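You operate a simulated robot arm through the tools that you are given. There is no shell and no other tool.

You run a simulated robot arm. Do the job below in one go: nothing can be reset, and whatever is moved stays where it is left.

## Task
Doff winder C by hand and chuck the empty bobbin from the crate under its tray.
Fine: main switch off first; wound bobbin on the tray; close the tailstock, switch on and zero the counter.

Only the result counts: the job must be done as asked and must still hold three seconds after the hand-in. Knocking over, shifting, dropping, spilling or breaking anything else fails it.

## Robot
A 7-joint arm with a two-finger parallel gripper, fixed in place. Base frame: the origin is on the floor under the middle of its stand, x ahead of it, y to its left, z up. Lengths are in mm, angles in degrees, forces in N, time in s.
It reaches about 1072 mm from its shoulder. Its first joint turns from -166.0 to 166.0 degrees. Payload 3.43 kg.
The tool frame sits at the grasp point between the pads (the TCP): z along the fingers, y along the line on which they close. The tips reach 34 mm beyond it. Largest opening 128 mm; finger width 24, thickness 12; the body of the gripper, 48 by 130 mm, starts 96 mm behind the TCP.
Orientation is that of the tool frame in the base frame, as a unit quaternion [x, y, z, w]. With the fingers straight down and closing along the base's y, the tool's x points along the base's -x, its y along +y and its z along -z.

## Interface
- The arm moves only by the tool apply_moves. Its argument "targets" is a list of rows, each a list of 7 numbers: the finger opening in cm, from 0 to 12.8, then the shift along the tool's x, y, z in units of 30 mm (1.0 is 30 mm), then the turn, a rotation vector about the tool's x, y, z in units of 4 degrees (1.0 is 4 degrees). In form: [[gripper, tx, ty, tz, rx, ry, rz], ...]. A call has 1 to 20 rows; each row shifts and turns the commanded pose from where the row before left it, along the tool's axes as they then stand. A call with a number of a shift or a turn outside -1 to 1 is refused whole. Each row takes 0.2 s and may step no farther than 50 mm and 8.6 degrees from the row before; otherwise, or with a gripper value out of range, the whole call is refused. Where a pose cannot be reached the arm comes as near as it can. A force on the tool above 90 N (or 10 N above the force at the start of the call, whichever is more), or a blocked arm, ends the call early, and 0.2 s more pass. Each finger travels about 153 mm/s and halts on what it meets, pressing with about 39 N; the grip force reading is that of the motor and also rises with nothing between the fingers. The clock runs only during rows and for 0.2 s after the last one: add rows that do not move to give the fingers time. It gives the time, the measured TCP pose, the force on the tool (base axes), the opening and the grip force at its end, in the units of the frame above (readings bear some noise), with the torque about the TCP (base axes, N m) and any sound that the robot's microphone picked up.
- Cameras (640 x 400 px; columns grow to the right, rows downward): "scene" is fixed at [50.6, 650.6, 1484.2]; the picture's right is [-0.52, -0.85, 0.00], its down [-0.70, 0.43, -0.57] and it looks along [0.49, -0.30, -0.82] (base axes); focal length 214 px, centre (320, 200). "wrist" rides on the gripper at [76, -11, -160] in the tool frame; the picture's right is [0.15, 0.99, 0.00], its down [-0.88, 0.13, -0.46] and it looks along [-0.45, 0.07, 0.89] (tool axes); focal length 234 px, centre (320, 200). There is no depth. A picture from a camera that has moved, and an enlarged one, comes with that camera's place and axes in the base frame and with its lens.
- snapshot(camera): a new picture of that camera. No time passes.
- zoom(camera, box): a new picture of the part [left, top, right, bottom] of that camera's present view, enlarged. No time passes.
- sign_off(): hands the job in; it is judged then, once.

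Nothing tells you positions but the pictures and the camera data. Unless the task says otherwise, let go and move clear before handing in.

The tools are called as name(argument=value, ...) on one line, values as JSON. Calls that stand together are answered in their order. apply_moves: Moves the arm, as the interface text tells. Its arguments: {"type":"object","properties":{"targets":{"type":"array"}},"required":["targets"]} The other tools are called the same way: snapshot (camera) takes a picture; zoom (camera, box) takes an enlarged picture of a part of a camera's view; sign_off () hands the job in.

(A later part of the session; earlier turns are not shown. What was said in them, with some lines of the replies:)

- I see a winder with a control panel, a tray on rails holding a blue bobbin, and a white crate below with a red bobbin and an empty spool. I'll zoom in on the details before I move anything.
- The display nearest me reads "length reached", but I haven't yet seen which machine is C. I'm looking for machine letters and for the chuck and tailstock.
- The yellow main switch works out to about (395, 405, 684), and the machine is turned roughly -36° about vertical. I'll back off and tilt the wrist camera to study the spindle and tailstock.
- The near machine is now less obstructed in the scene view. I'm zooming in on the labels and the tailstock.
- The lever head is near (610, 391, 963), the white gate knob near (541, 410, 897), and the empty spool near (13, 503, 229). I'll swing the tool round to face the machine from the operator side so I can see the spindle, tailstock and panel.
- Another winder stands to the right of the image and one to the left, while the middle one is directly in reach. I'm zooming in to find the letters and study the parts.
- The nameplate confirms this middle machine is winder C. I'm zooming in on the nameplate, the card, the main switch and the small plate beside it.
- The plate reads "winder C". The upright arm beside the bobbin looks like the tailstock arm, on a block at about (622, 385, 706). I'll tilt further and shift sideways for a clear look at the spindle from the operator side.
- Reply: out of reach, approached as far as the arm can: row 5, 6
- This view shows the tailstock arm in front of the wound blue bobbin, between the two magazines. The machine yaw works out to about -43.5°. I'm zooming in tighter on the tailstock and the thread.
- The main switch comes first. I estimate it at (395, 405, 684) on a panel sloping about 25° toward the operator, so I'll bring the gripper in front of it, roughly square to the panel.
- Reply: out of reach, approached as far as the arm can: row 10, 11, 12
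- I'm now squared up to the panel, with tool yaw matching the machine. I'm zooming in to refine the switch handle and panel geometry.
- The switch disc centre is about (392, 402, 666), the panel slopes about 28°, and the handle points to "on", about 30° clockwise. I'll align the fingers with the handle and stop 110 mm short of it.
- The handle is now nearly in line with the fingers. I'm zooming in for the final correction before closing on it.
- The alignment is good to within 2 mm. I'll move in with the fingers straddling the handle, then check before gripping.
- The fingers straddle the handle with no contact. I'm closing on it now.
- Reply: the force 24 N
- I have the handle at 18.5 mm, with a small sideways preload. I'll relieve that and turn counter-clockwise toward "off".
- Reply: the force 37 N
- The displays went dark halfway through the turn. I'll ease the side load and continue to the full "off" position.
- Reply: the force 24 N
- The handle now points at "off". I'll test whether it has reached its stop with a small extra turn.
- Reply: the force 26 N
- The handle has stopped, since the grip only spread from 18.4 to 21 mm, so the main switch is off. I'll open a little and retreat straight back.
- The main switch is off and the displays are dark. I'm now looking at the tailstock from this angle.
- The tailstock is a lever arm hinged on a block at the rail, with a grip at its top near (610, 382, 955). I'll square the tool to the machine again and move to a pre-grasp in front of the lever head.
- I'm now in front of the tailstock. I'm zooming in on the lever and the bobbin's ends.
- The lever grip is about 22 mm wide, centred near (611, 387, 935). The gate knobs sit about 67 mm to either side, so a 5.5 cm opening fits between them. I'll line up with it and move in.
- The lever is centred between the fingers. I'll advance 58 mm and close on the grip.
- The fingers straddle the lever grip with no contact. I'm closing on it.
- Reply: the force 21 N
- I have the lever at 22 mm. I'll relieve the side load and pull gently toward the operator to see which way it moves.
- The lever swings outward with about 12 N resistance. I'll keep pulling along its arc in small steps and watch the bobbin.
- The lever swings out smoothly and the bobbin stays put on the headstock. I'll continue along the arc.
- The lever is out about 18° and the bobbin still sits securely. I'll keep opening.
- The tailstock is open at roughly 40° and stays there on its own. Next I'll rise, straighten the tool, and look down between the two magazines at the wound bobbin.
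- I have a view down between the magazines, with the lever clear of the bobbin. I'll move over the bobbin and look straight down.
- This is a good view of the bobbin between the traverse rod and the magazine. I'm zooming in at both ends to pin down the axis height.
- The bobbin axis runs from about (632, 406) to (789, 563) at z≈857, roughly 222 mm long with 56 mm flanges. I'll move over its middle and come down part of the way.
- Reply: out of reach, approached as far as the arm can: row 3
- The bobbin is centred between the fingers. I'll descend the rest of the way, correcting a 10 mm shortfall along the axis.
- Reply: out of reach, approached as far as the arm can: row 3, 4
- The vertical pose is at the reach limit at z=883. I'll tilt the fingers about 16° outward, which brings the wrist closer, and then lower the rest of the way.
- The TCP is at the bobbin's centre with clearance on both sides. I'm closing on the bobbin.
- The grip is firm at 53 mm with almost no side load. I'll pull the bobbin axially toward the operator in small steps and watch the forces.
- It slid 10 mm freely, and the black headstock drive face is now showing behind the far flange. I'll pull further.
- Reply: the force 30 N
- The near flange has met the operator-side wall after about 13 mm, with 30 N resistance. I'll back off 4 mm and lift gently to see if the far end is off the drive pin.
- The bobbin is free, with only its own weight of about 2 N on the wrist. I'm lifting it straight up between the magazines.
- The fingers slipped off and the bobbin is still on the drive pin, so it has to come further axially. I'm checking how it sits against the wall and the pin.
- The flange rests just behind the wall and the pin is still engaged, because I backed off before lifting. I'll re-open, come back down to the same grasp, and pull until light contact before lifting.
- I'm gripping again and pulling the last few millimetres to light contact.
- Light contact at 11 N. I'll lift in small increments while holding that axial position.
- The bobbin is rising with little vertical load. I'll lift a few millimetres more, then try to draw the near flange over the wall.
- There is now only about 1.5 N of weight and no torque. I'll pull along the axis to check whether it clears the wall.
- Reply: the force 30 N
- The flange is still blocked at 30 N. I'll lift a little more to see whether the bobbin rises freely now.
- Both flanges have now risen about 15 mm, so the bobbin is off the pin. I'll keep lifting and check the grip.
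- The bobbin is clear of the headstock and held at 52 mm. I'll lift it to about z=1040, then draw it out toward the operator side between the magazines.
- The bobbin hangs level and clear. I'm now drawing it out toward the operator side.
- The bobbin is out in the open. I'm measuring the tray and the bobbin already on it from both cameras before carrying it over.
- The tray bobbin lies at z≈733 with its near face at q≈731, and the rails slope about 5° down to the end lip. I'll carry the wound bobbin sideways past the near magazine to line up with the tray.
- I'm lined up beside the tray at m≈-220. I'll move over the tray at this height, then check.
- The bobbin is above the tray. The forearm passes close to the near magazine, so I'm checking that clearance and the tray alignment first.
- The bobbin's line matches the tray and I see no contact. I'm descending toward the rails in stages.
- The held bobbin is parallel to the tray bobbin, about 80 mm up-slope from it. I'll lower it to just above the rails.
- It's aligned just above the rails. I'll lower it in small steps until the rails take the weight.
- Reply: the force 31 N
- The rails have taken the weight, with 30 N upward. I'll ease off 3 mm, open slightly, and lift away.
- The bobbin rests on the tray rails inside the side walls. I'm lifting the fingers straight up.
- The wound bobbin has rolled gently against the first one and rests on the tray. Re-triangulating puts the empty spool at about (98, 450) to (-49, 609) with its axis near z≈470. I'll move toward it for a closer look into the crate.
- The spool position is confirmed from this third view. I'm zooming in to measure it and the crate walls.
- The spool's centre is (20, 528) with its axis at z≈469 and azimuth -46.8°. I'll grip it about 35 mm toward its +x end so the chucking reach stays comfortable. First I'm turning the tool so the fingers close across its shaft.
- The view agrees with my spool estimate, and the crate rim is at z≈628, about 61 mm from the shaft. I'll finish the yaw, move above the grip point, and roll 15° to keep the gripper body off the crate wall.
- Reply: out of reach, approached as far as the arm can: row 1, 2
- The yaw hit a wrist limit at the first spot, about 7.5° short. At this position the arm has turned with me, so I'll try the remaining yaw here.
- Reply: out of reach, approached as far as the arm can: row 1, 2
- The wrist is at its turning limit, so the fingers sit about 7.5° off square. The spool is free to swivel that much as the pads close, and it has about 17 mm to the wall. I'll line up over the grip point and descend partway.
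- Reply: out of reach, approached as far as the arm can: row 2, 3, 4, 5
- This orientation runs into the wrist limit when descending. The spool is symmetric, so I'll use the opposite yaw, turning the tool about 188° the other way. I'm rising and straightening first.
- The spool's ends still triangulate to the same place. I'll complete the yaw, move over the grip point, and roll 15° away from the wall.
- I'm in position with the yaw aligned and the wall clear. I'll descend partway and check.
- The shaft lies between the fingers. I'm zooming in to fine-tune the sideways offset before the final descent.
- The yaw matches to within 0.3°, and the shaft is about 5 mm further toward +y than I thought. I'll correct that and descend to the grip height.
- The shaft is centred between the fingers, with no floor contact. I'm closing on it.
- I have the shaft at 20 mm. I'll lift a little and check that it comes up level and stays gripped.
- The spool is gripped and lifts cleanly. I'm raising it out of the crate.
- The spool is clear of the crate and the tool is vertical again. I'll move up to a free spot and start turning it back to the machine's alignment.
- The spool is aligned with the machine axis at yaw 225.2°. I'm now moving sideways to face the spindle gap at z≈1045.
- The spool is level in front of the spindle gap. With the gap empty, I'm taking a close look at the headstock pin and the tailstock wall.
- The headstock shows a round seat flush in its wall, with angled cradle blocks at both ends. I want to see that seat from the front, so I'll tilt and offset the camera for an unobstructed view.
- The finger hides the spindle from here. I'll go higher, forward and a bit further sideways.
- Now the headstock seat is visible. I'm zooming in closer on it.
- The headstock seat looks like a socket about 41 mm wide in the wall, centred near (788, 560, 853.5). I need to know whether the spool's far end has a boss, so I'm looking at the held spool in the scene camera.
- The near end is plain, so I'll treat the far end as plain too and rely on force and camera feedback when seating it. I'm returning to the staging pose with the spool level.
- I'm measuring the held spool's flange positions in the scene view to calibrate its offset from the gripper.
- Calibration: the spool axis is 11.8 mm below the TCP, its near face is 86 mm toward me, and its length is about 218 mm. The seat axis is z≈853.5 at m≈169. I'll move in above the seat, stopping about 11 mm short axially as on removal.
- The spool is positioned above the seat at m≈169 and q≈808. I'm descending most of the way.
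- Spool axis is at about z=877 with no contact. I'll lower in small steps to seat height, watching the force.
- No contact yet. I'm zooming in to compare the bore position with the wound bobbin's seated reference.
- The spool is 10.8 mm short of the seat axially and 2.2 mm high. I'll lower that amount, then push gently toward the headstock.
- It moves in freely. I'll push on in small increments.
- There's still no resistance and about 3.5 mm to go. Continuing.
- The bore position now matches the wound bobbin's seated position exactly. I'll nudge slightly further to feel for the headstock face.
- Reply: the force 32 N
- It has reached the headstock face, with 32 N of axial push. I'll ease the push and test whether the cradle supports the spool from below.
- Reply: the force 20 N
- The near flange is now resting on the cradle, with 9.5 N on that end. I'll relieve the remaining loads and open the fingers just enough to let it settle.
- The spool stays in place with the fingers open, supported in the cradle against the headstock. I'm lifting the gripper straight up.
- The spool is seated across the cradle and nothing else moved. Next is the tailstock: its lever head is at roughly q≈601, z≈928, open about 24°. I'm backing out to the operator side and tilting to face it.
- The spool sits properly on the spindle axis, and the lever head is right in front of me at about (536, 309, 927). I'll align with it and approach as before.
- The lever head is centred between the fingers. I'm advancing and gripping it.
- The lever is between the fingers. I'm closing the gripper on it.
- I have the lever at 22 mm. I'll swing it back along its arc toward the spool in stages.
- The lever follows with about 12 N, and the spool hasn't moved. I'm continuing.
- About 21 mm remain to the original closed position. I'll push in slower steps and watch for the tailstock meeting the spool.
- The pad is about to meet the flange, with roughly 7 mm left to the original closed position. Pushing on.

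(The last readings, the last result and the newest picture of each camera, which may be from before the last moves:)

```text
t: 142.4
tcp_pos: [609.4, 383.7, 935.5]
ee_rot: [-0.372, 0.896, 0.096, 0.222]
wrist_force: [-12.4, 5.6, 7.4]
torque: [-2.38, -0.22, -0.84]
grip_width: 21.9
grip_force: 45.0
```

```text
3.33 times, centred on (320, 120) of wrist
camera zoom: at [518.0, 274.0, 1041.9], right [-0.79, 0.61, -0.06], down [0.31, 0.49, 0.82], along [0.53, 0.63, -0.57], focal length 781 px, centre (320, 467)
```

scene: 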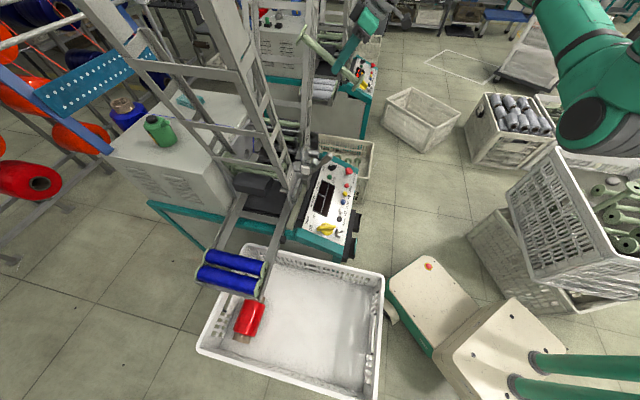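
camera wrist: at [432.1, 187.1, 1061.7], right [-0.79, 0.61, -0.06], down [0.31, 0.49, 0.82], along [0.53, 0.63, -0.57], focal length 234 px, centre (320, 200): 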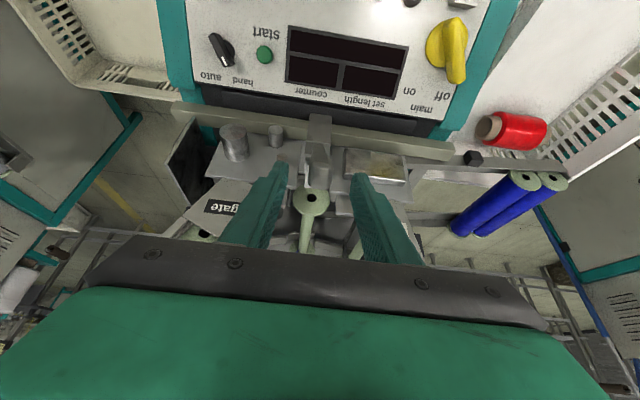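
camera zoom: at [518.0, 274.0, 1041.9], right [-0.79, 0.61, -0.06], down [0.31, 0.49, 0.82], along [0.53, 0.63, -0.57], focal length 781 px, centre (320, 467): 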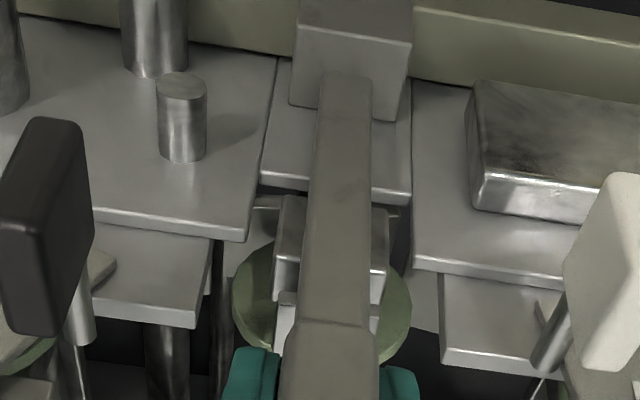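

We're at the original closed lever position, but the axial force is still low. I'll press a little further to seat it.

apply_moves(targets=[[0, -0.11, 0, 0.05, 0, 0, 0], [0, -0.08, 0, 0.04, 0, 0, 0], [0, 0, 0, 0, 0, 0, 0]])

zoom(camera="scene", box=[270, 130, 330, 190])

zoom(camera="wrist", box=[260, 60, 380, 180])

```text
t: 143.2
tcp_pos: [613.3, 387.8, 937.1]
ee_rot: [-0.372, 0.896, 0.095, 0.222]
wrist_force: [-13.4, 6.3, 2.0]
torque: [-2.32, -0.22, -0.77]
grip_width: 22.2
grip_force: 45.2
```

```text
6.67 times, centred on (300, 160) of scene
camera zoom: at [50.6, 650.6, 1484.2], right [-0.52, -0.85, 0.0], down [-0.7, 0.43, -0.57], along [0.49, -0.3, -0.82], focal length 1430 px, centre (453, 467)
```

zoom: 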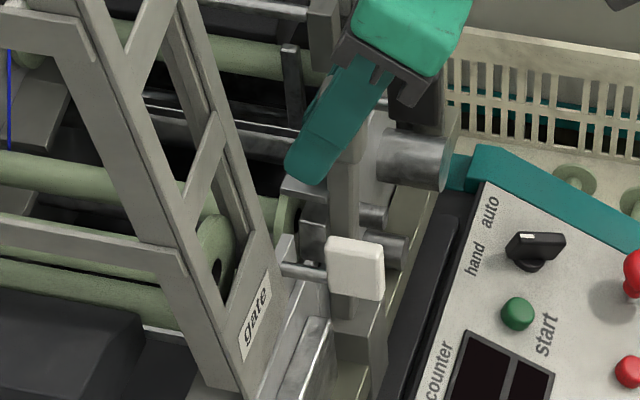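

```text
3.33 times, centred on (320, 120) of wrist
camera zoom: at [522.5, 278.6, 1042.1], right [-0.79, 0.61, -0.06], down [0.31, 0.49, 0.82], along [0.53, 0.63, -0.57], focal length 781 px, centre (320, 467)
```

zoom: 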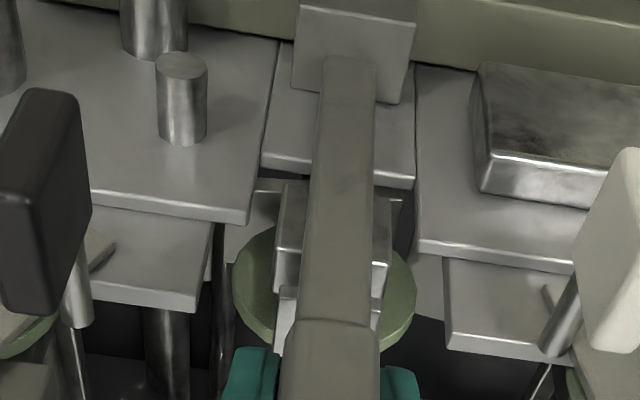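

I'm comparing this with the same view from when the tailstock was originally closed.

zoom(camera="wrist", box=[220, 60, 400, 260])

zoom(camera="scene", box=[270, 125, 330, 185])

zoom(camera="scene", box=[285, 145, 315, 175])

```text
2.00 times, centred on (310, 160) of wrist
camera zoom: at [522.5, 278.6, 1042.1], right [-0.79, 0.61, -0.06], down [0.31, 0.49, 0.82], along [0.53, 0.63, -0.57], focal length 468 px, centre (340, 280)
```

zoom: 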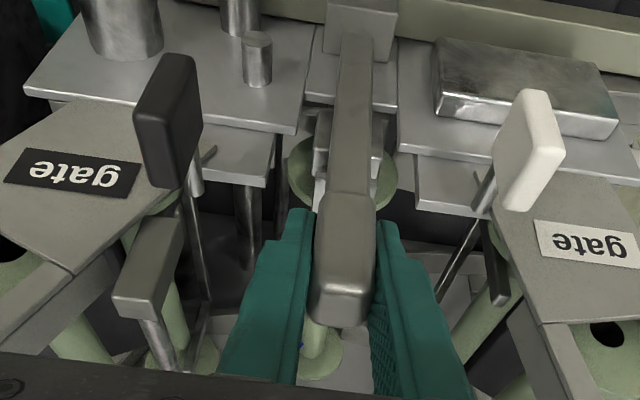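

```text
6.67 times, centred on (300, 155) of scene
camera zoom: at [50.6, 650.6, 1484.2], right [-0.52, -0.85, 0.0], down [-0.7, 0.43, -0.57], along [0.49, -0.3, -0.82], focal length 1430 px, centre (453, 500)
```

zoom: 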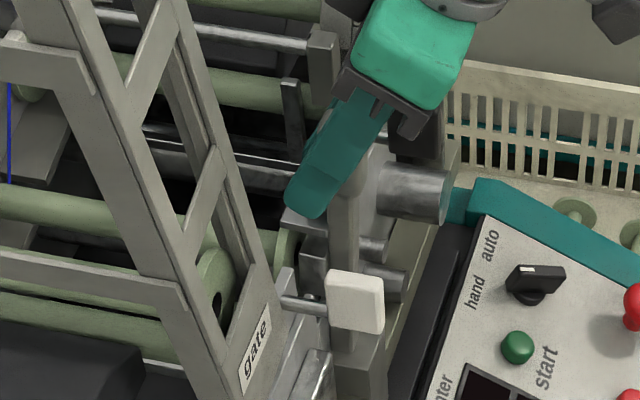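

```text
13.33 times, centred on (300, 160) of scene
camera zoom: at [50.6, 650.6, 1484.2], right [-0.52, -0.85, 0.0], down [-0.7, 0.43, -0.57], along [0.49, -0.3, -0.82], focal length 2860 px, centre (587, 733)
```

zoom: 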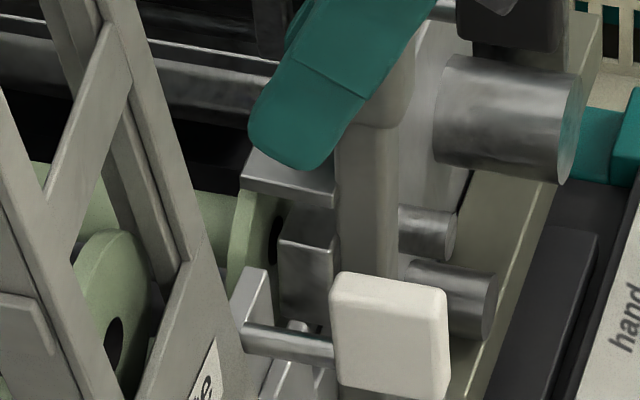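

There's still roughly a 5 mm gap between the tailstock pad and the flange, so I'll keep pushing in small steps until it makes contact.

apply_moves(targets=[[0, -0.11, 0, 0.06, 0, 0, 0], [0, -0.11, 0, 0.06, 0, 0, 0], [0, 0, 0, 0, 0, 0, 0]])

zoom(camera="scene", box=[285, 145, 315, 175])

```text
t: 144.0
tcp_pos: [620.2, 392.0, 936.6]
ee_rot: [-0.372, 0.896, 0.096, 0.222]
wrist_force: [-12.0, 7.7, 0.9]
torque: [-2.26, -0.44, -0.83]
grip_width: 22.0
grip_force: 45.5
```

```text
13.33 times, centred on (300, 160) of scene
camera zoom: at [50.6, 650.6, 1484.2], right [-0.52, -0.85, 0.0], down [-0.7, 0.43, -0.57], along [0.49, -0.3, -0.82], focal length 2860 px, centre (587, 733)
```

zoom: 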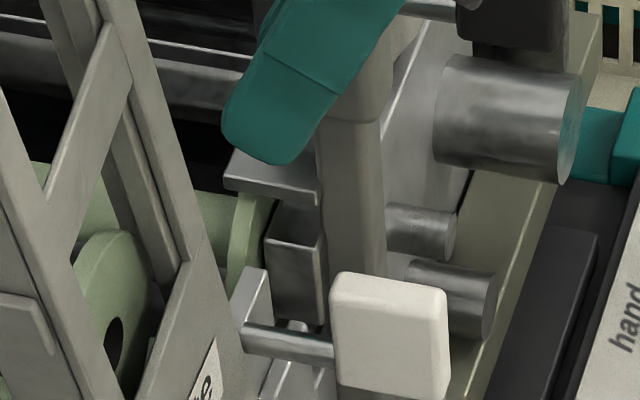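

The pad now covers the bore and is just about touching. I'll press on to clamp it.

apply_moves(targets=[[0, -0.11, 0, 0.06, 0, 0, 0], [0, 0, 0, 0, 0, 0, 0]])

zoom(camera="scene", box=[285, 145, 315, 175])

```text
t: 144.6
tcp_pos: [622.2, 395.9, 936.9]
ee_rot: [-0.372, 0.896, 0.096, 0.222]
wrist_force: [-13.5, 7.3, 2.0]
torque: [-2.42, -0.23, -0.75]
grip_width: 22.0
grip_force: 44.5
```

```text
13.33 times, centred on (300, 160) of scene
camera zoom: at [50.6, 650.6, 1484.2], right [-0.52, -0.85, 0.0], down [-0.7, 0.43, -0.57], along [0.49, -0.3, -0.82], focal length 2860 px, centre (587, 733)
```

zoom: 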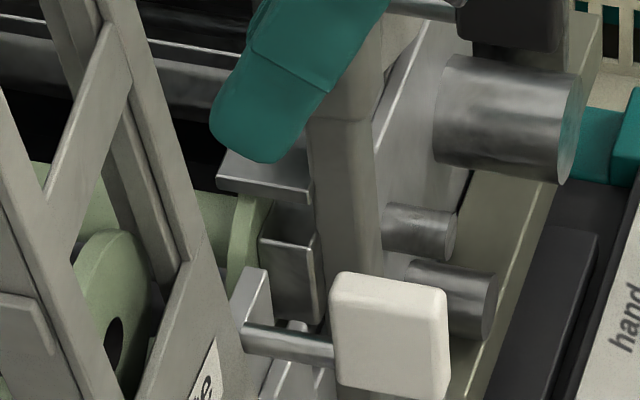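

The pad position now matches the original closed look. I'll press once more to confirm it stops firmly.

apply_moves(targets=[[0, -0.1, 0, 0.055, 0, 0, 0], [0, 0, 0, 0, 0, 0, 0]])

zoom(camera="scene", box=[285, 145, 315, 175])

zoom(camera="wrist", box=[220, 60, 400, 260])

```text
t: 145.2
tcp_pos: [623.0, 397.4, 935.3]
ee_rot: [-0.372, 0.896, 0.095, 0.221]
wrist_force: [-29.7, -10.6, 8.5]
torque: [-1.75, -1.01, -0.61]
grip_width: 22.0
grip_force: 45.7
```

```text
13.33 times, centred on (300, 160) of scene
camera zoom: at [50.6, 650.6, 1484.2], right [-0.52, -0.85, 0.0], down [-0.7, 0.43, -0.57], along [0.49, -0.3, -0.82], focal length 2860 px, centre (587, 733)
```

zoom: 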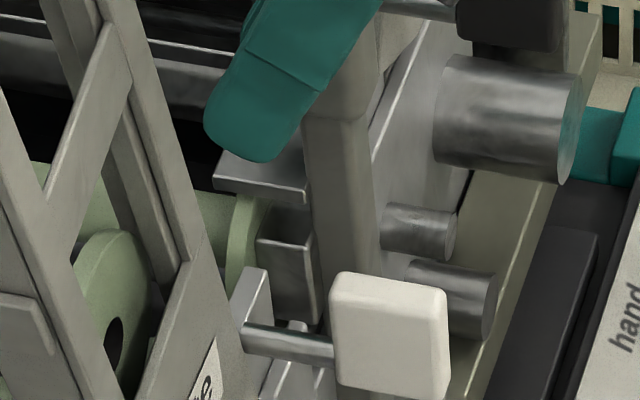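

```text
2.00 times, centred on (310, 160) of wrist
camera zoom: at [531.9, 288.0, 1042.2], right [-0.79, 0.61, -0.06], down [0.31, 0.49, 0.82], along [0.52, 0.63, -0.58], focal length 468 px, centre (340, 280)
```

zoom: 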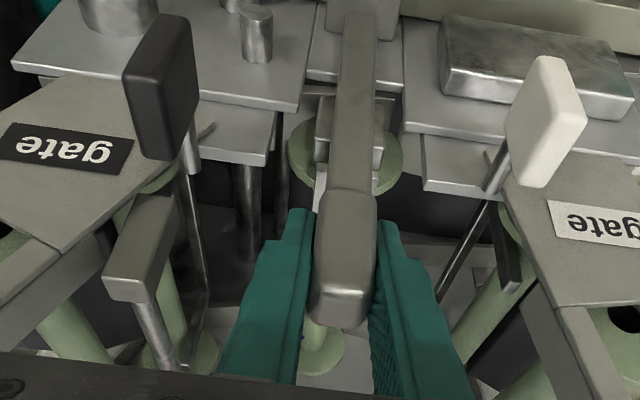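

It has met a firm stop, with 28 N of resistance. I'll press slightly harder to make sure it's fully home.

apply_moves(targets=[[0, -0.1, 0, 0.055, 0, 0, 0], [0, 0, 0, 0, 0, 0, 0]])

zoom(camera="scene", box=[285, 145, 315, 175])

zoom(camera="scene", box=[240, 140, 270, 170])

```text
t: 145.8
tcp_pos: [626.0, 398.1, 935.1]
ee_rot: [-0.373, 0.896, 0.095, 0.222]
wrist_force: [-33.4, -12.2, -1.7]
torque: [-1.51, -1.54, -0.72]
grip_width: 22.0
grip_force: 44.6
```

```text
13.33 times, centred on (300, 160) of scene
camera zoom: at [50.6, 650.6, 1484.2], right [-0.52, -0.85, 0.0], down [-0.7, 0.43, -0.57], along [0.49, -0.3, -0.82], focal length 2860 px, centre (587, 733)
```

zoom: 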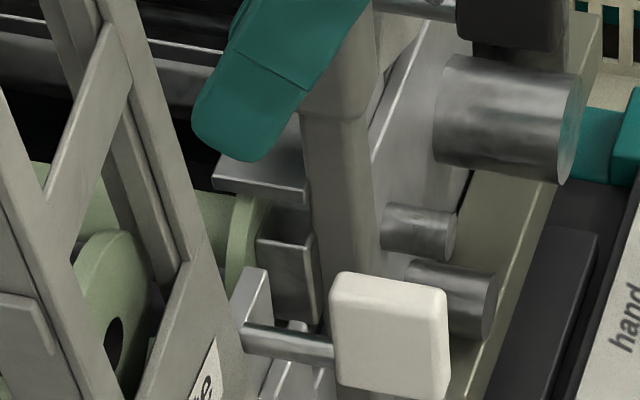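

```text
13.33 times, centred on (255, 155) of scene
camera zoom: at [50.6, 650.6, 1484.2], right [-0.52, -0.85, 0.0], down [-0.7, 0.43, -0.57], along [0.49, -0.3, -0.82], focal length 2860 px, centre (1187, 800)
```

zoom: 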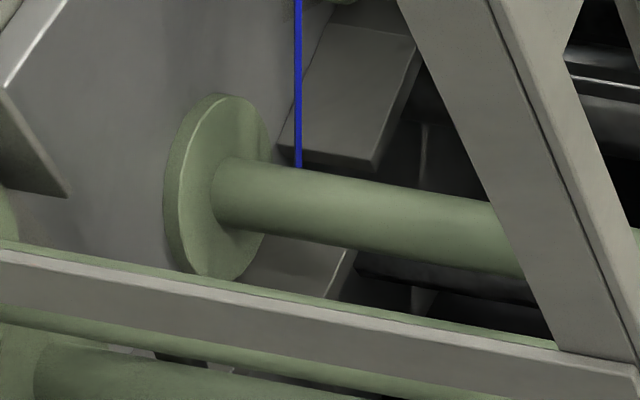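

The fingers just slide along the lever now, so the lever is against its closed stop with the spool pressed to the headstock. I'm releasing and backing off.

apply_moves(targets=[[5.5, 0, 0, 0, 0, 0, 0], [5.5, 0, 0, 0, 0, 0, 0], [5.5, 0, 0, -0.6, 0, 0, 0], [5.5, 0, 0, -1, 0, 0, 0], [5.5, 0, 0, -1, 0, 0, 0], [5.5, 0, 0, -1, 0, 0, 0], [5.5, 0, 0, 0, 0, 0, 0]])

snapshot(camera="wrist")

zoom(camera="scene", box=[270, 125, 330, 185])

zoom(camera="wrist", box=[220, 60, 420, 260])

```text
t: 147.4
tcp_pos: [591.7, 363.6, 1032.7]
ee_rot: [-0.371, 0.897, 0.095, 0.223]
wrist_force: [0.8, 0.2, 0.3]
torque: [0.03, -0.01, -0.04]
grip_width: 54.9
grip_force: 0.0
```

```text
taken
camera wrist: at [500.6, 254.9, 1137.7], right [-0.79, 0.61, -0.06], down [0.31, 0.49, 0.82], along [0.53, 0.63, -0.57], focal length 234 px, centre (320, 200)
```

wrist: 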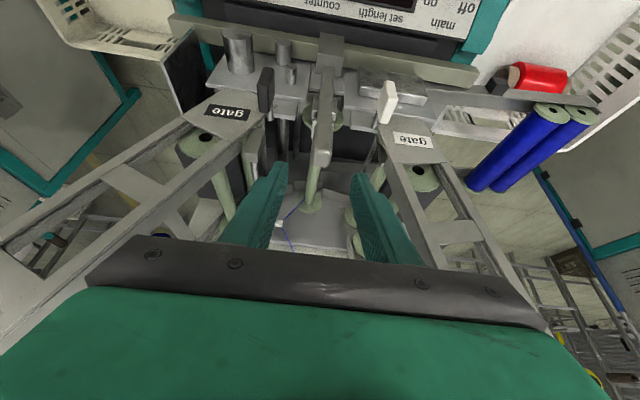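

```text
6.67 times, centred on (300, 155) of scene
camera zoom: at [50.6, 650.6, 1484.2], right [-0.52, -0.85, 0.0], down [-0.7, 0.43, -0.57], along [0.49, -0.3, -0.82], focal length 1430 px, centre (453, 500)
```

zoom: 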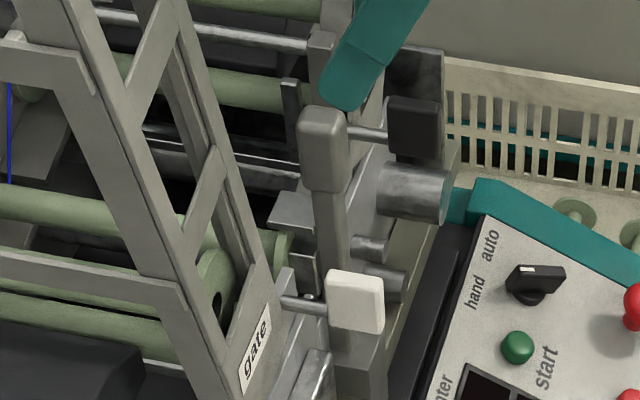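

```text
2.00 times, centred on (320, 160) of wrist
camera zoom: at [500.6, 254.9, 1137.7], right [-0.79, 0.61, -0.06], down [0.31, 0.49, 0.82], along [0.53, 0.63, -0.57], focal length 468 px, centre (320, 280)
```

zoom: 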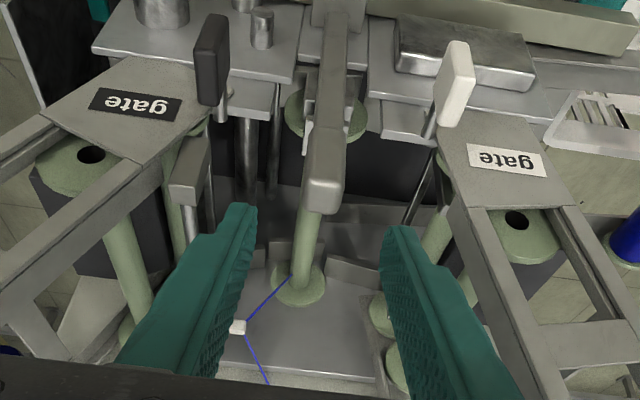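

The lever is back at its original closed position, with the empty spool clamped between headstock and tailstock. Now the main switch: I'm moving back to the pre-grasp in front of it, aligned with the handle's "off" angle.

apply_moves(targets=[[4.5, 0.883, 0, -0.47, 0, 0, 0], [4.5, 0.883, 0, -0.47, 0, 0, 0], [4.5, 0.883, 0, -0.47, 0, 0, 0], [4.5, 0.896, 0.77, 0.571, 0, 0, 0], [4.5, 0.896, 0.77, 0.571, 0, 0, 0], [4.5, 0.896, 0.77, 0.571, 0, 0, 0], [4.5, 0.896, 0.77, 0.571, 0, 0, 0], [4.5, 0.896, 0.77, 0.571, 0, 0, 0], [4.5, 0.896, 0.77, 0.571, 0, 0, 0], [4.5, 0.896, 0.77, 0.571, 0, 0, 0], [4.5, 0, 0, 0, -0.02, 0, -0.975], [4.5, 0, 0, 0, -0.02, 0, -0.975], [4.5, 0, 0, 0, -0.02, 0, -0.975], [4.5, 0, 0, 0, -0.02, 0, -0.975], [4.5, 0, 0, 0, -0.02, 0, -0.975], [4.5, 0, 0, 0, -0.02, 0, -0.975], [4.5, 0, 0, 0, -0.02, 0, -0.975], [4.5, 0, 0, 0, -0.02, 0, -0.975], [4.5, 0, 0, 0, 0, 0, 0]])

snapshot(camera="wrist")

zoom(camera="scene", box=[240, 120, 380, 260])

```text
t: 151.4
tcp_pos: [335.1, 336.4, 839.5]
ee_rot: [-0.6, 0.763, 0.037, 0.238]
wrist_force: [0.0, -0.3, 0.8]
torque: [0.02, 0.04, 0.0]
grip_width: 44.9
grip_force: 0.1
```

```text
taken
camera wrist: at [282.6, 210.8, 952.2], right [-0.95, 0.14, -0.29], down [-0.12, 0.67, 0.73], along [0.3, 0.73, -0.62], focal length 234 px, centre (320, 200)
```

wrist: 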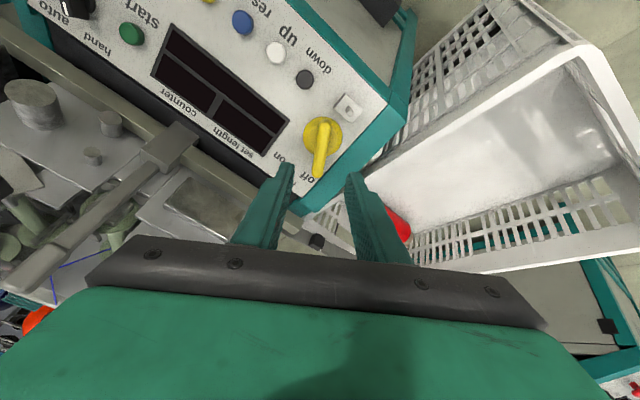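

```text
2.86 times, centred on (310, 190) of scene
camera zoom: at [50.6, 650.6, 1484.2], right [-0.52, -0.85, 0.0], down [-0.7, 0.43, -0.57], along [0.49, -0.3, -0.82], focal length 613 px, centre (349, 229)
```

zoom: 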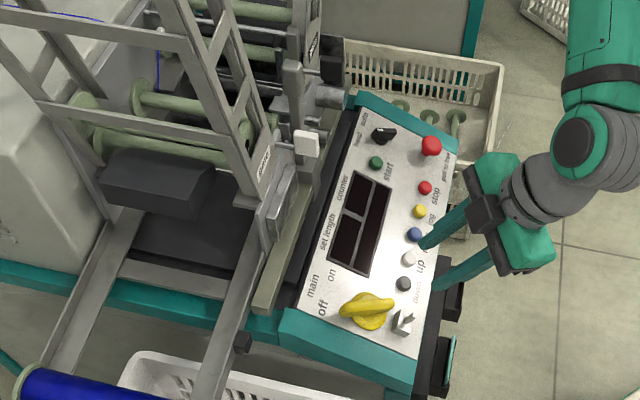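

The tool orientation matches the handle at "off". I'm approaching the last 150 mm in two stages.

apply_moves(targets=[[4.5, 0.05, 0.15, 0.8, 0, 0, 0], [4.5, 0, 0, 1, 0, 0, 0], [4.5, 0, 0, 1, 0, 0, 0], [4.5, 0, 0, 0.7, 0, 0, 0], [4.5, 0, 0, 0, 0, 0, 0]])

snapshot(camera="wrist")

zoom(camera="wrist", box=[250, 80, 390, 230])

zoom(camera="scene", box=[310, 200, 360, 250])

```text
t: 152.6
tcp_pos: [364.6, 374.4, 745.2]
ee_rot: [-0.6, 0.763, 0.037, 0.238]
wrist_force: [-0.3, 0.0, -0.4]
torque: [0.05, -0.02, 0.0]
grip_width: 44.7
grip_force: 0.0
```

```text
taken
camera wrist: at [311.1, 247.1, 857.7], right [-0.95, 0.14, -0.29], down [-0.12, 0.67, 0.73], along [0.3, 0.73, -0.62], focal length 234 px, centre (320, 200)
```

wrist: 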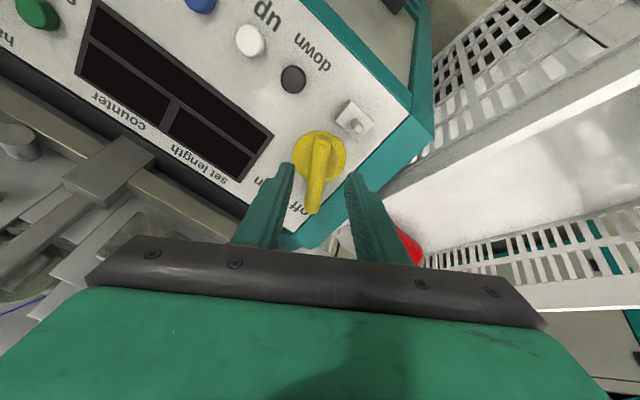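

```text
2.67 times, centred on (320, 155) of wrist
camera zoom: at [311.1, 247.1, 857.7], right [-0.95, 0.14, -0.29], down [-0.12, 0.67, 0.73], along [0.3, 0.73, -0.62], focal length 624 px, centre (320, 320)
```

zoom: 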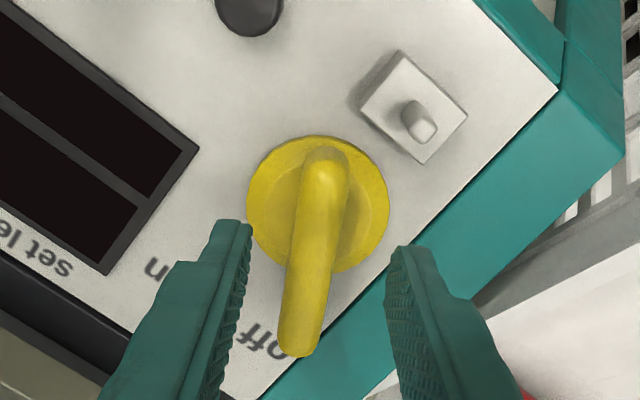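

```text
8.00 times, centred on (335, 225) of scene
camera zoom: at [50.6, 650.6, 1484.2], right [-0.52, -0.85, 0.0], down [-0.7, 0.43, -0.57], along [0.49, -0.3, -0.82], focal length 1716 px, centre (200, 0)
```

zoom: 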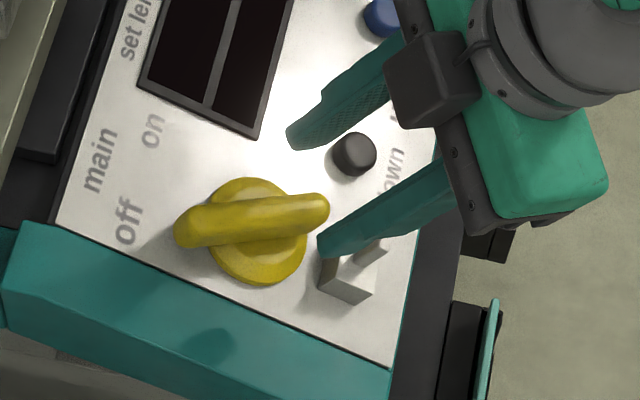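

Good alignment, with a 3 mm correction along the handle. I'm advancing and gripping.

apply_moves(targets=[[4.5, 0.1, 0, 0.7, 0, 0, 0], [4.5, 0, 0, 0.5, 0, 0, 0], [4.5, 0, 0, 0.28, 0, 0, 0], [4.5, 0, 0, 0, 0, 0, 0], [0, 0, 0, 0, 0, 0, 0], [0, 0, 0, 0, 0, 0, 0], [0, 0, 0, 0, 0, 0, 0]])

zoom(camera="wrist", box=[250, 80, 390, 250])

```text
t: 154.2
tcp_pos: [378.7, 385.5, 704.6]
ee_rot: [-0.599, 0.763, 0.037, 0.238]
wrist_force: [7.0, -1.4, 1.9]
torque: [0.5, 1.06, -0.74]
grip_width: 18.4
grip_force: 45.3
```

```text
2.35 times, centred on (320, 165) of wrist
camera zoom: at [325.3, 259.7, 817.7], right [-0.95, 0.14, -0.29], down [-0.12, 0.67, 0.73], along [0.3, 0.73, -0.62], focal length 551 px, centre (320, 282)
```

zoom: 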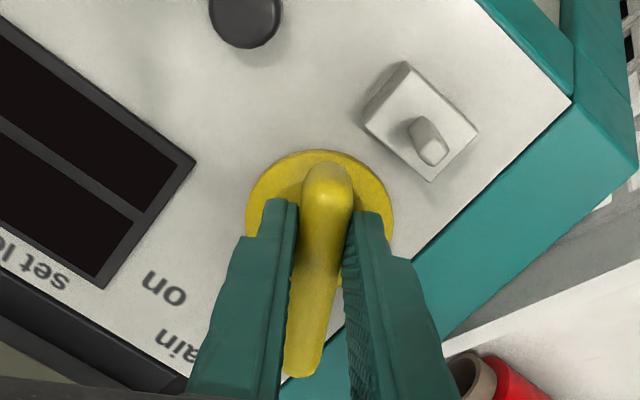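

I have the handle. I'm turning it clockwise toward "on".

apply_moves(targets=[[0, 0, 0, 0, 0, 0, 1], [0, 0, 0, 0, 0, 0, 1], [0, 0, 0, 0, 0, 0, 1], [0, 0, 0, 0, 0, 0, 1], [0, 0, 0, 0, 0, 0, 1], [0, 0, 0, 0, 0, 0, 1], [0, 0, 0, 0, 0, 0, 1], [0, 0, 0, 0, 0, 0, 1]])

zoom(camera="scene", box=[290, 160, 370, 260])

```text
t: 156.0
tcp_pos: [375.2, 387.0, 704.4]
ee_rot: [-0.367, 0.898, 0.103, 0.218]
wrist_force: [-6.2, 19.9, -1.2]
torque: [0.49, -1.2, -0.11]
grip_width: 18.2
grip_force: 44.9
```

```text
4.00 times, centred on (330, 210) of scene
camera zoom: at [50.6, 650.6, 1484.2], right [-0.52, -0.85, 0.0], down [-0.7, 0.43, -0.57], along [0.49, -0.3, -0.82], focal length 858 px, centre (280, 160)
```

zoom: 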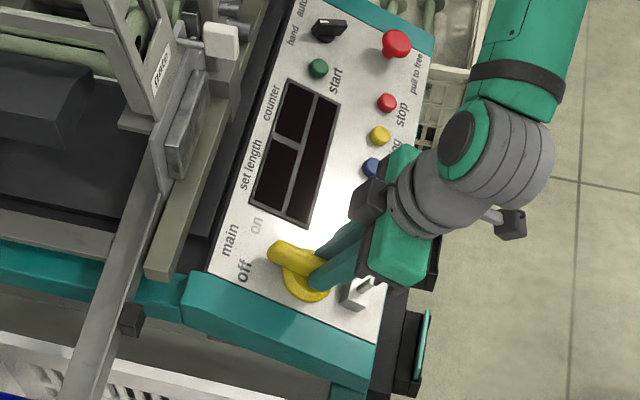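

Halfway there. I'll ease the side load and continue to "on".

apply_moves(targets=[[0, -0.03, 0.07, 0, 0, 0, 1], [0, 0, 0, 0, 0, 0, 1], [0, 0, 0, 0, 0, 0, 1], [0, 0, 0, 0, 0, 0, 1], [0, 0, 0, 0, 0, 0, 1], [0, 0, 0, 0, 0, 0, 1], [0, 0, 0, 0, 0, 0, 1], [0, 0, 0, 0, 0, 0, 0]])

zoom(camera="scene", box=[290, 160, 370, 260])

```text
t: 157.8
tcp_pos: [375.2, 388.8, 704.1]
ee_rot: [-0.139, 0.961, 0.153, 0.185]
wrist_force: [-24.2, 20.0, 6.0]
torque: [0.0, -0.6, -0.06]
grip_width: 18.5
grip_force: 44.9
```

```text
4.00 times, centred on (330, 210) of scene
camera zoom: at [50.6, 650.6, 1484.2], right [-0.52, -0.85, 0.0], down [-0.7, 0.43, -0.57], along [0.49, -0.3, -0.82], focal length 858 px, centre (280, 160)
```

zoom: 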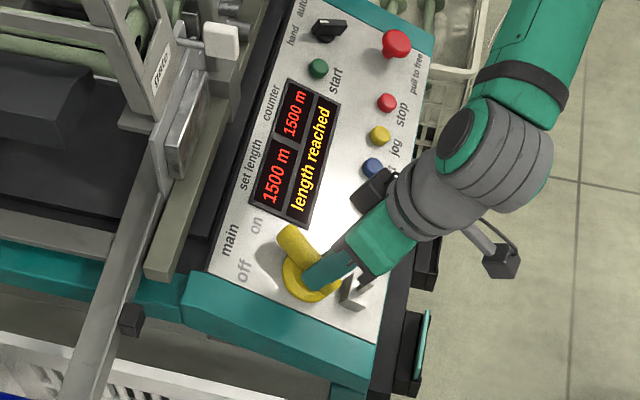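

The display is back on, showing "1500 m" and "length reached". I'll turn slightly further to be sure it's at the stop, then release and back off.

apply_moves(targets=[[0, 0, 0, 0, 0, 0, 0.8], [0, 0, 0, 0, 0, 0, 0], [0, 0, 0, 0, 0, 0, -0.6], [3.2, 0, 0, 0, 0, 0, 0], [3.2, 0, 0, 0, 0, 0, 0], [3.2, 0, 0, -0.6, 0, 0, 0], [3.2, 0, 0, -1, 0, 0, 0], [3.2, 0, 0, -1, 0, 0, 0], [3.2, 0, 0, -1, 0, 0, 0], [3.2, 0, 0, 0, 0, 0, 0]])

zoom(camera="scene", box=[290, 160, 370, 260])

snapshot(camera="wrist")

```text
t: 160.0
tcp_pos: [341.1, 350.3, 800.4]
ee_rot: [-0.132, 0.962, 0.153, 0.185]
wrist_force: [-0.2, -0.4, -0.5]
torque: [0.01, 0.03, -0.03]
grip_width: 32.1
grip_force: 0.0
```

```text
4.00 times, centred on (330, 210) of scene
camera zoom: at [50.6, 650.6, 1484.2], right [-0.52, -0.85, 0.0], down [-0.7, 0.43, -0.57], along [0.49, -0.3, -0.82], focal length 858 px, centre (280, 160)
```

zoom: 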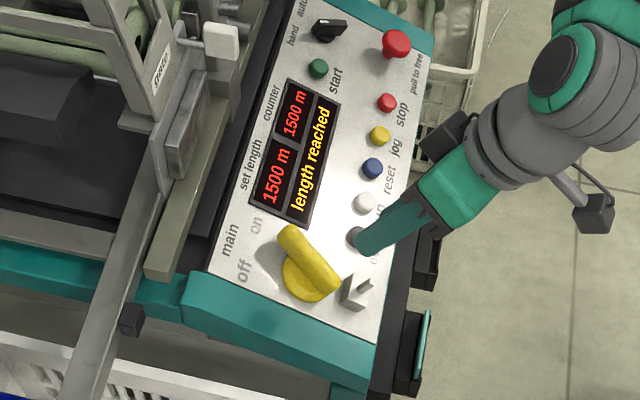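

```text
taken
camera wrist: at [226.9, 270.0, 908.8], right [-0.44, 0.88, 0.18], down [0.6, 0.14, 0.78], along [0.67, 0.46, -0.59], focal length 234 px, centre (320, 200)
```

wrist: 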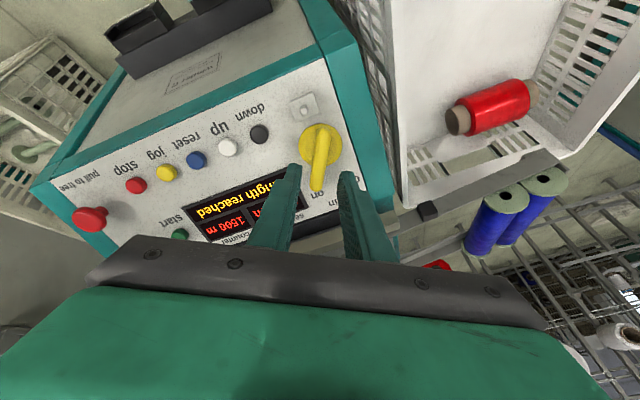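

The main switch is on. The blue "reset" button is at about (481, 259, 648). I'll close the fingers and move to 60 mm in front of it.

apply_moves(targets=[[0, -0.26, -0.913, 0.1, 0, 0, 0], [0, -0.26, -0.913, 0.3, 0, 0, 0], [0, -0.26, -0.913, 0.3, 0, 0, 0], [0, -0.26, -0.913, 0.35, 0, 0, 0], [0, -0.26, -0.913, 0.35, 0, 0, 0], [0, -0.26, -0.913, 0.4, 0, 0, 0], [0, 0, 0, 0, 0, 0, 0]])

snapshot(camera="wrist")

zoom(camera="wrist", box=[220, 60, 420, 240])

zoom(camera="scene", box=[300, 150, 390, 250])

```text
t: 161.6
tcp_pos: [452.5, 226.5, 730.8]
ee_rot: [-0.132, 0.962, 0.152, 0.186]
wrist_force: [0.0, 0.2, 0.3]
torque: [0.02, -0.03, -0.03]
grip_width: 0.1
grip_force: 33.1
```

```text
taken
camera wrist: at [337.1, 146.3, 839.4], right [-0.44, 0.88, 0.18], down [0.6, 0.14, 0.79], along [0.67, 0.45, -0.59], focal length 234 px, centre (320, 200)
```

wrist: 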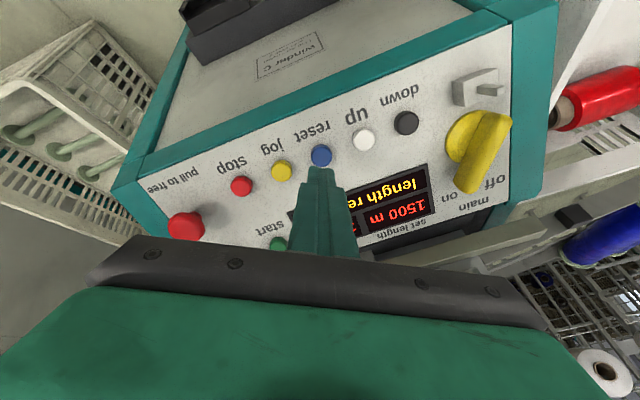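

```text
2.22 times, centred on (320, 150) of wrist
camera zoom: at [337.1, 146.3, 839.4], right [-0.44, 0.88, 0.18], down [0.6, 0.14, 0.79], along [0.67, 0.45, -0.59], focal length 520 px, centre (320, 311)
```

zoom: 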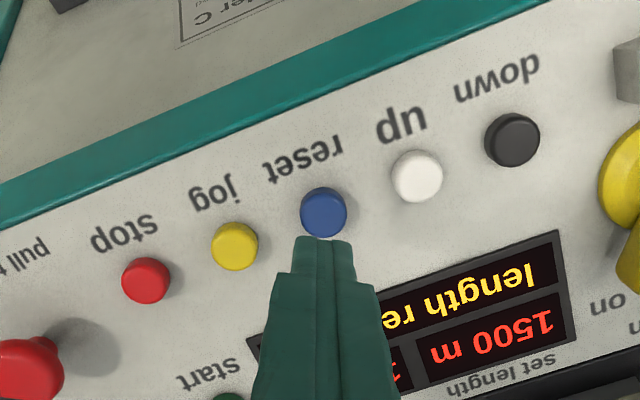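

```text
4.00 times, centred on (345, 200) of scene
camera zoom: at [50.6, 650.6, 1484.2], right [-0.52, -0.85, 0.0], down [-0.7, 0.43, -0.57], along [0.49, -0.3, -0.82], focal length 858 px, centre (220, 200)
```

zoom: 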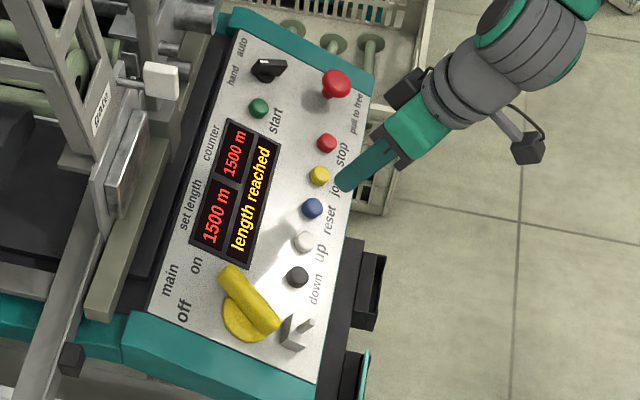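

The reset button is almost dead ahead, and I only need small corrections of 3.6 and 1.4 mm. I'm advancing to just short of contact.

apply_moves(targets=[[0, 0.12, 0.05, 0.6, 0, 0, 0], [0, 0, 0, 0.6, 0, 0, 0], [0, 0, 0, 0.4, 0, 0, 0], [0, 0, 0, 0, 0, 0, 0]])

zoom(camera="wrist", box=[220, 60, 420, 240])

zoom(camera="scene", box=[320, 160, 370, 220])

```text
t: 162.6
tcp_pos: [464.8, 243.6, 689.2]
ee_rot: [-0.132, 0.962, 0.152, 0.185]
wrist_force: [-1.3, 0.1, 0.8]
torque: [-0.02, 0.01, -0.06]
grip_width: 0.1
grip_force: 33.0
```

```text
2.22 times, centred on (320, 150) of wrist
camera zoom: at [349.4, 163.9, 796.0], right [-0.44, 0.88, 0.18], down [0.6, 0.14, 0.79], along [0.67, 0.45, -0.59], focal length 520 px, centre (320, 311)
```

zoom: 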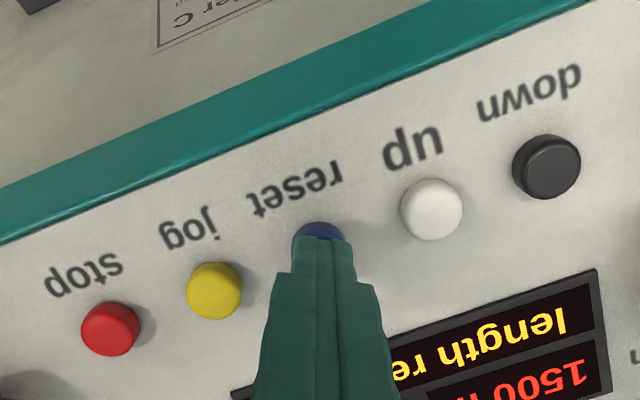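

```text
6.67 times, centred on (345, 190) of scene
camera zoom: at [50.6, 650.6, 1484.2], right [-0.52, -0.85, 0.0], down [-0.7, 0.43, -0.57], along [0.49, -0.3, -0.82], focal length 1430 px, centre (153, 267)
```

zoom: 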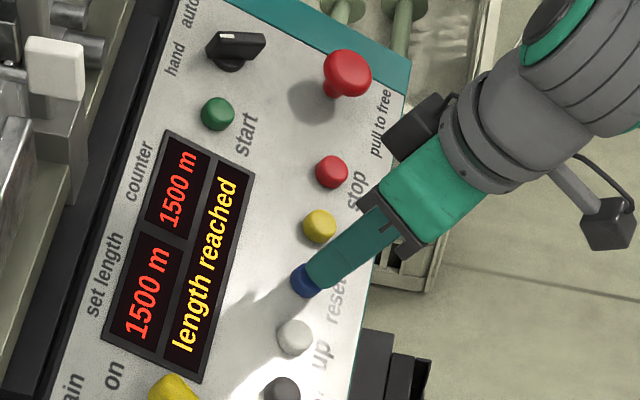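

The fingertip is right over the blue button. I'm pressing in small steps and watching force and display.

apply_moves(targets=[[0, 0, 0, 0.15, 0, 0, 0], [0, 0, 0, 0.12, 0, 0, 0], [0, 0, 0, 0, 0, 0, 0]])

zoom(camera="scene", box=[320, 160, 370, 220])

```text
t: 163.4
tcp_pos: [466.0, 246.0, 679.7]
ee_rot: [-0.132, 0.962, 0.152, 0.186]
wrist_force: [-1.4, 0.1, 0.8]
torque: [-0.01, 0.01, -0.03]
grip_width: 0.0
grip_force: 32.9
```

```text
6.67 times, centred on (345, 190) of scene
camera zoom: at [50.6, 650.6, 1484.2], right [-0.52, -0.85, 0.0], down [-0.7, 0.43, -0.57], along [0.49, -0.3, -0.82], focal length 1430 px, centre (153, 267)
```

zoom: 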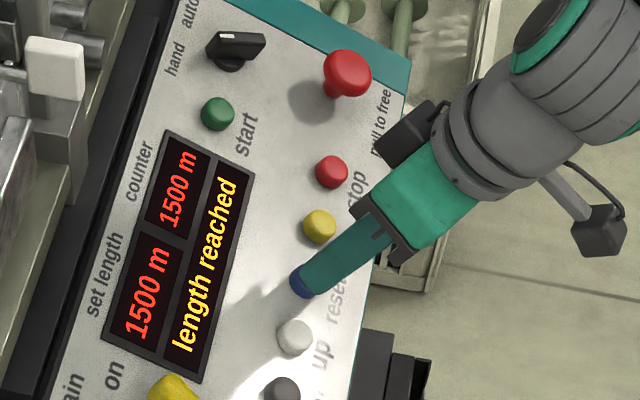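

apply_moves(targets=[[0, 0, 0, 0.1, 0, 0, 0], [0, 0, 0, 0.1, 0, 0, 0], [0, 0, 0, 0, 0, 0, 0]])

zoom(camera="scene", box=[320, 160, 370, 220])

```text
t: 164.2
tcp_pos: [469.0, 248.5, 676.0]
ee_rot: [-0.131, 0.962, 0.152, 0.187]
wrist_force: [-6.8, -10.7, 14.7]
torque: [-0.2, 0.03, -0.01]
grip_width: 0.0
grip_force: 33.0
heard: click
```

```text
6.67 times, centred on (345, 190) of scene
camera zoom: at [50.6, 650.6, 1484.2], right [-0.52, -0.85, 0.0], down [-0.7, 0.43, -0.57], along [0.49, -0.3, -0.82], focal length 1430 px, centre (153, 267)
```

zoom: 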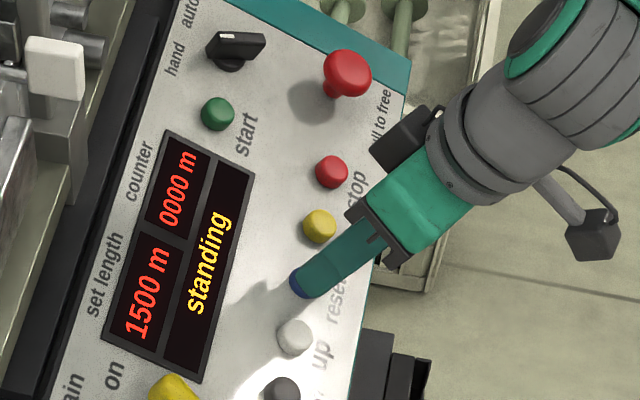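

Click: the counter reads "0000 m" and the status is "standing". I'm retracting straight back and moving clear.

apply_moves(targets=[[0, 0, 0, -0.3, 0, 0, 0], [0, 0, 0, -0.8, 0, 0, 0], [0, 0, 0, -1, 0, 0, 0], [0, 0, 0, -1, 0, 0, 0], [0, 0, 0, -1, 0, 0, 0], [0, 0, 0, -1, 0, 0, 0], [0, 0, 0, 0, 0, 0, 0]])

snapshot(camera="scene")

zoom(camera="scene", box=[290, 150, 370, 260])

zoom(camera="scene", box=[230, 120, 340, 190])

zoom(camera="scene", box=[180, 220, 400, 400])

```text
t: 165.8
tcp_pos: [418.6, 196.8, 810.6]
ee_rot: [-0.133, 0.961, 0.153, 0.186]
wrist_force: [-1.0, -0.5, 0.8]
torque: [-0.02, -0.05, 0.01]
grip_width: 0.0
grip_force: 33.1
```

```text
taken
```

scene: 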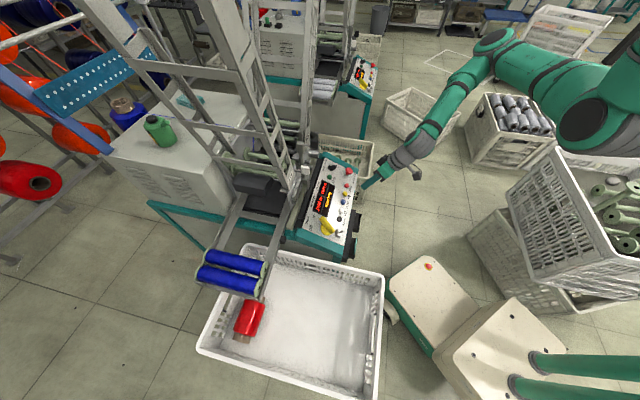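

```text
3.64 times, centred on (330, 205) of scene
camera zoom: at [50.6, 650.6, 1484.2], right [-0.52, -0.85, 0.0], down [-0.7, 0.43, -0.57], along [0.49, -0.3, -0.82], focal length 780 px, centre (284, 182)
```

zoom: 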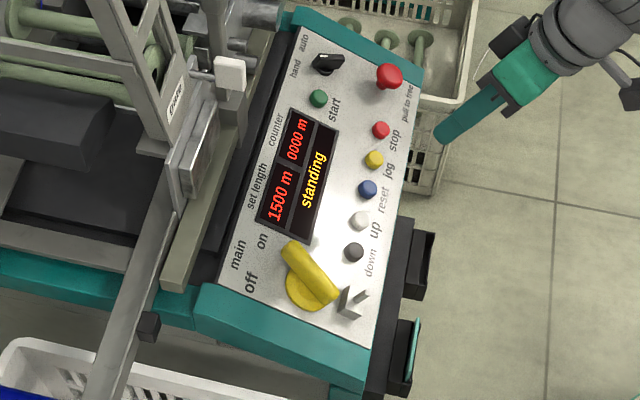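

```text
5.71 times, centred on (285, 155) of scene
camera zoom: at [50.6, 650.6, 1484.2], right [-0.52, -0.85, 0.0], down [-0.7, 0.43, -0.57], along [0.49, -0.3, -0.82], focal length 1226 px, centre (520, 457)
```

zoom: 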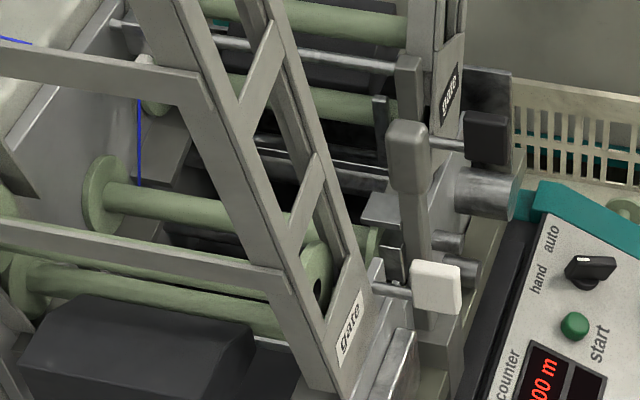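

```text
2.22 times, centred on (290, 310) of scene
camera zoom: at [50.6, 650.6, 1484.2], right [-0.52, -0.85, 0.0], down [-0.7, 0.43, -0.57], along [0.49, -0.3, -0.82], focal length 477 px, centre (387, -44)
```

zoom: 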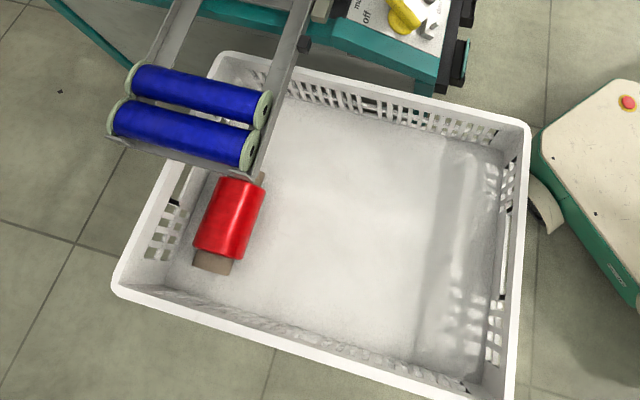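

The job looks complete, and the arm is empty and clear of the machine:
- **Main switch:** it points to "on".
- **Display:** it shows set length 1500 m, counter 0000 m and "standing".
- **Spool:** the empty from the crate is clamped between the headstock and the closed tailstock.
- **Wound bobbin:** it rests on the tray beside the first one.
- **Surroundings:** the red package and everything else look undisturbed.

I'm handing in.

sign_off()

```text
The job is handed in.
```

Winder C is doffed and re-chucked, and I've handed the job in; no verdict has come back yet.

- **Main switch:** I turned it off before touching the bobbin and back on at the end.
- **Wound bobbin:** it is on the tray, resting against the bobbin that was already there.
- **Empty bobbin:** the one from the crate under the tray is between the headstock and the tailstock. The tailstock lever is back in its original closed position, to within about 1 mm.
- **Counter:** I pressed reset once. The counter now shows 0000 m with the set length still 1500 m and the status "standing".

- **Finger slip while doffing:** my fingers slipped off the wound bobbin on the first lift. It stayed in place, and the second attempt brought it out cleanly.
- **Thread:** I did not cut or handle the blue thread. It still runs from the guide to the headstock end of the new bobbin.

In the last pictures I saw nothing else moved or knocked over. The arm is empty and clear of the machine.
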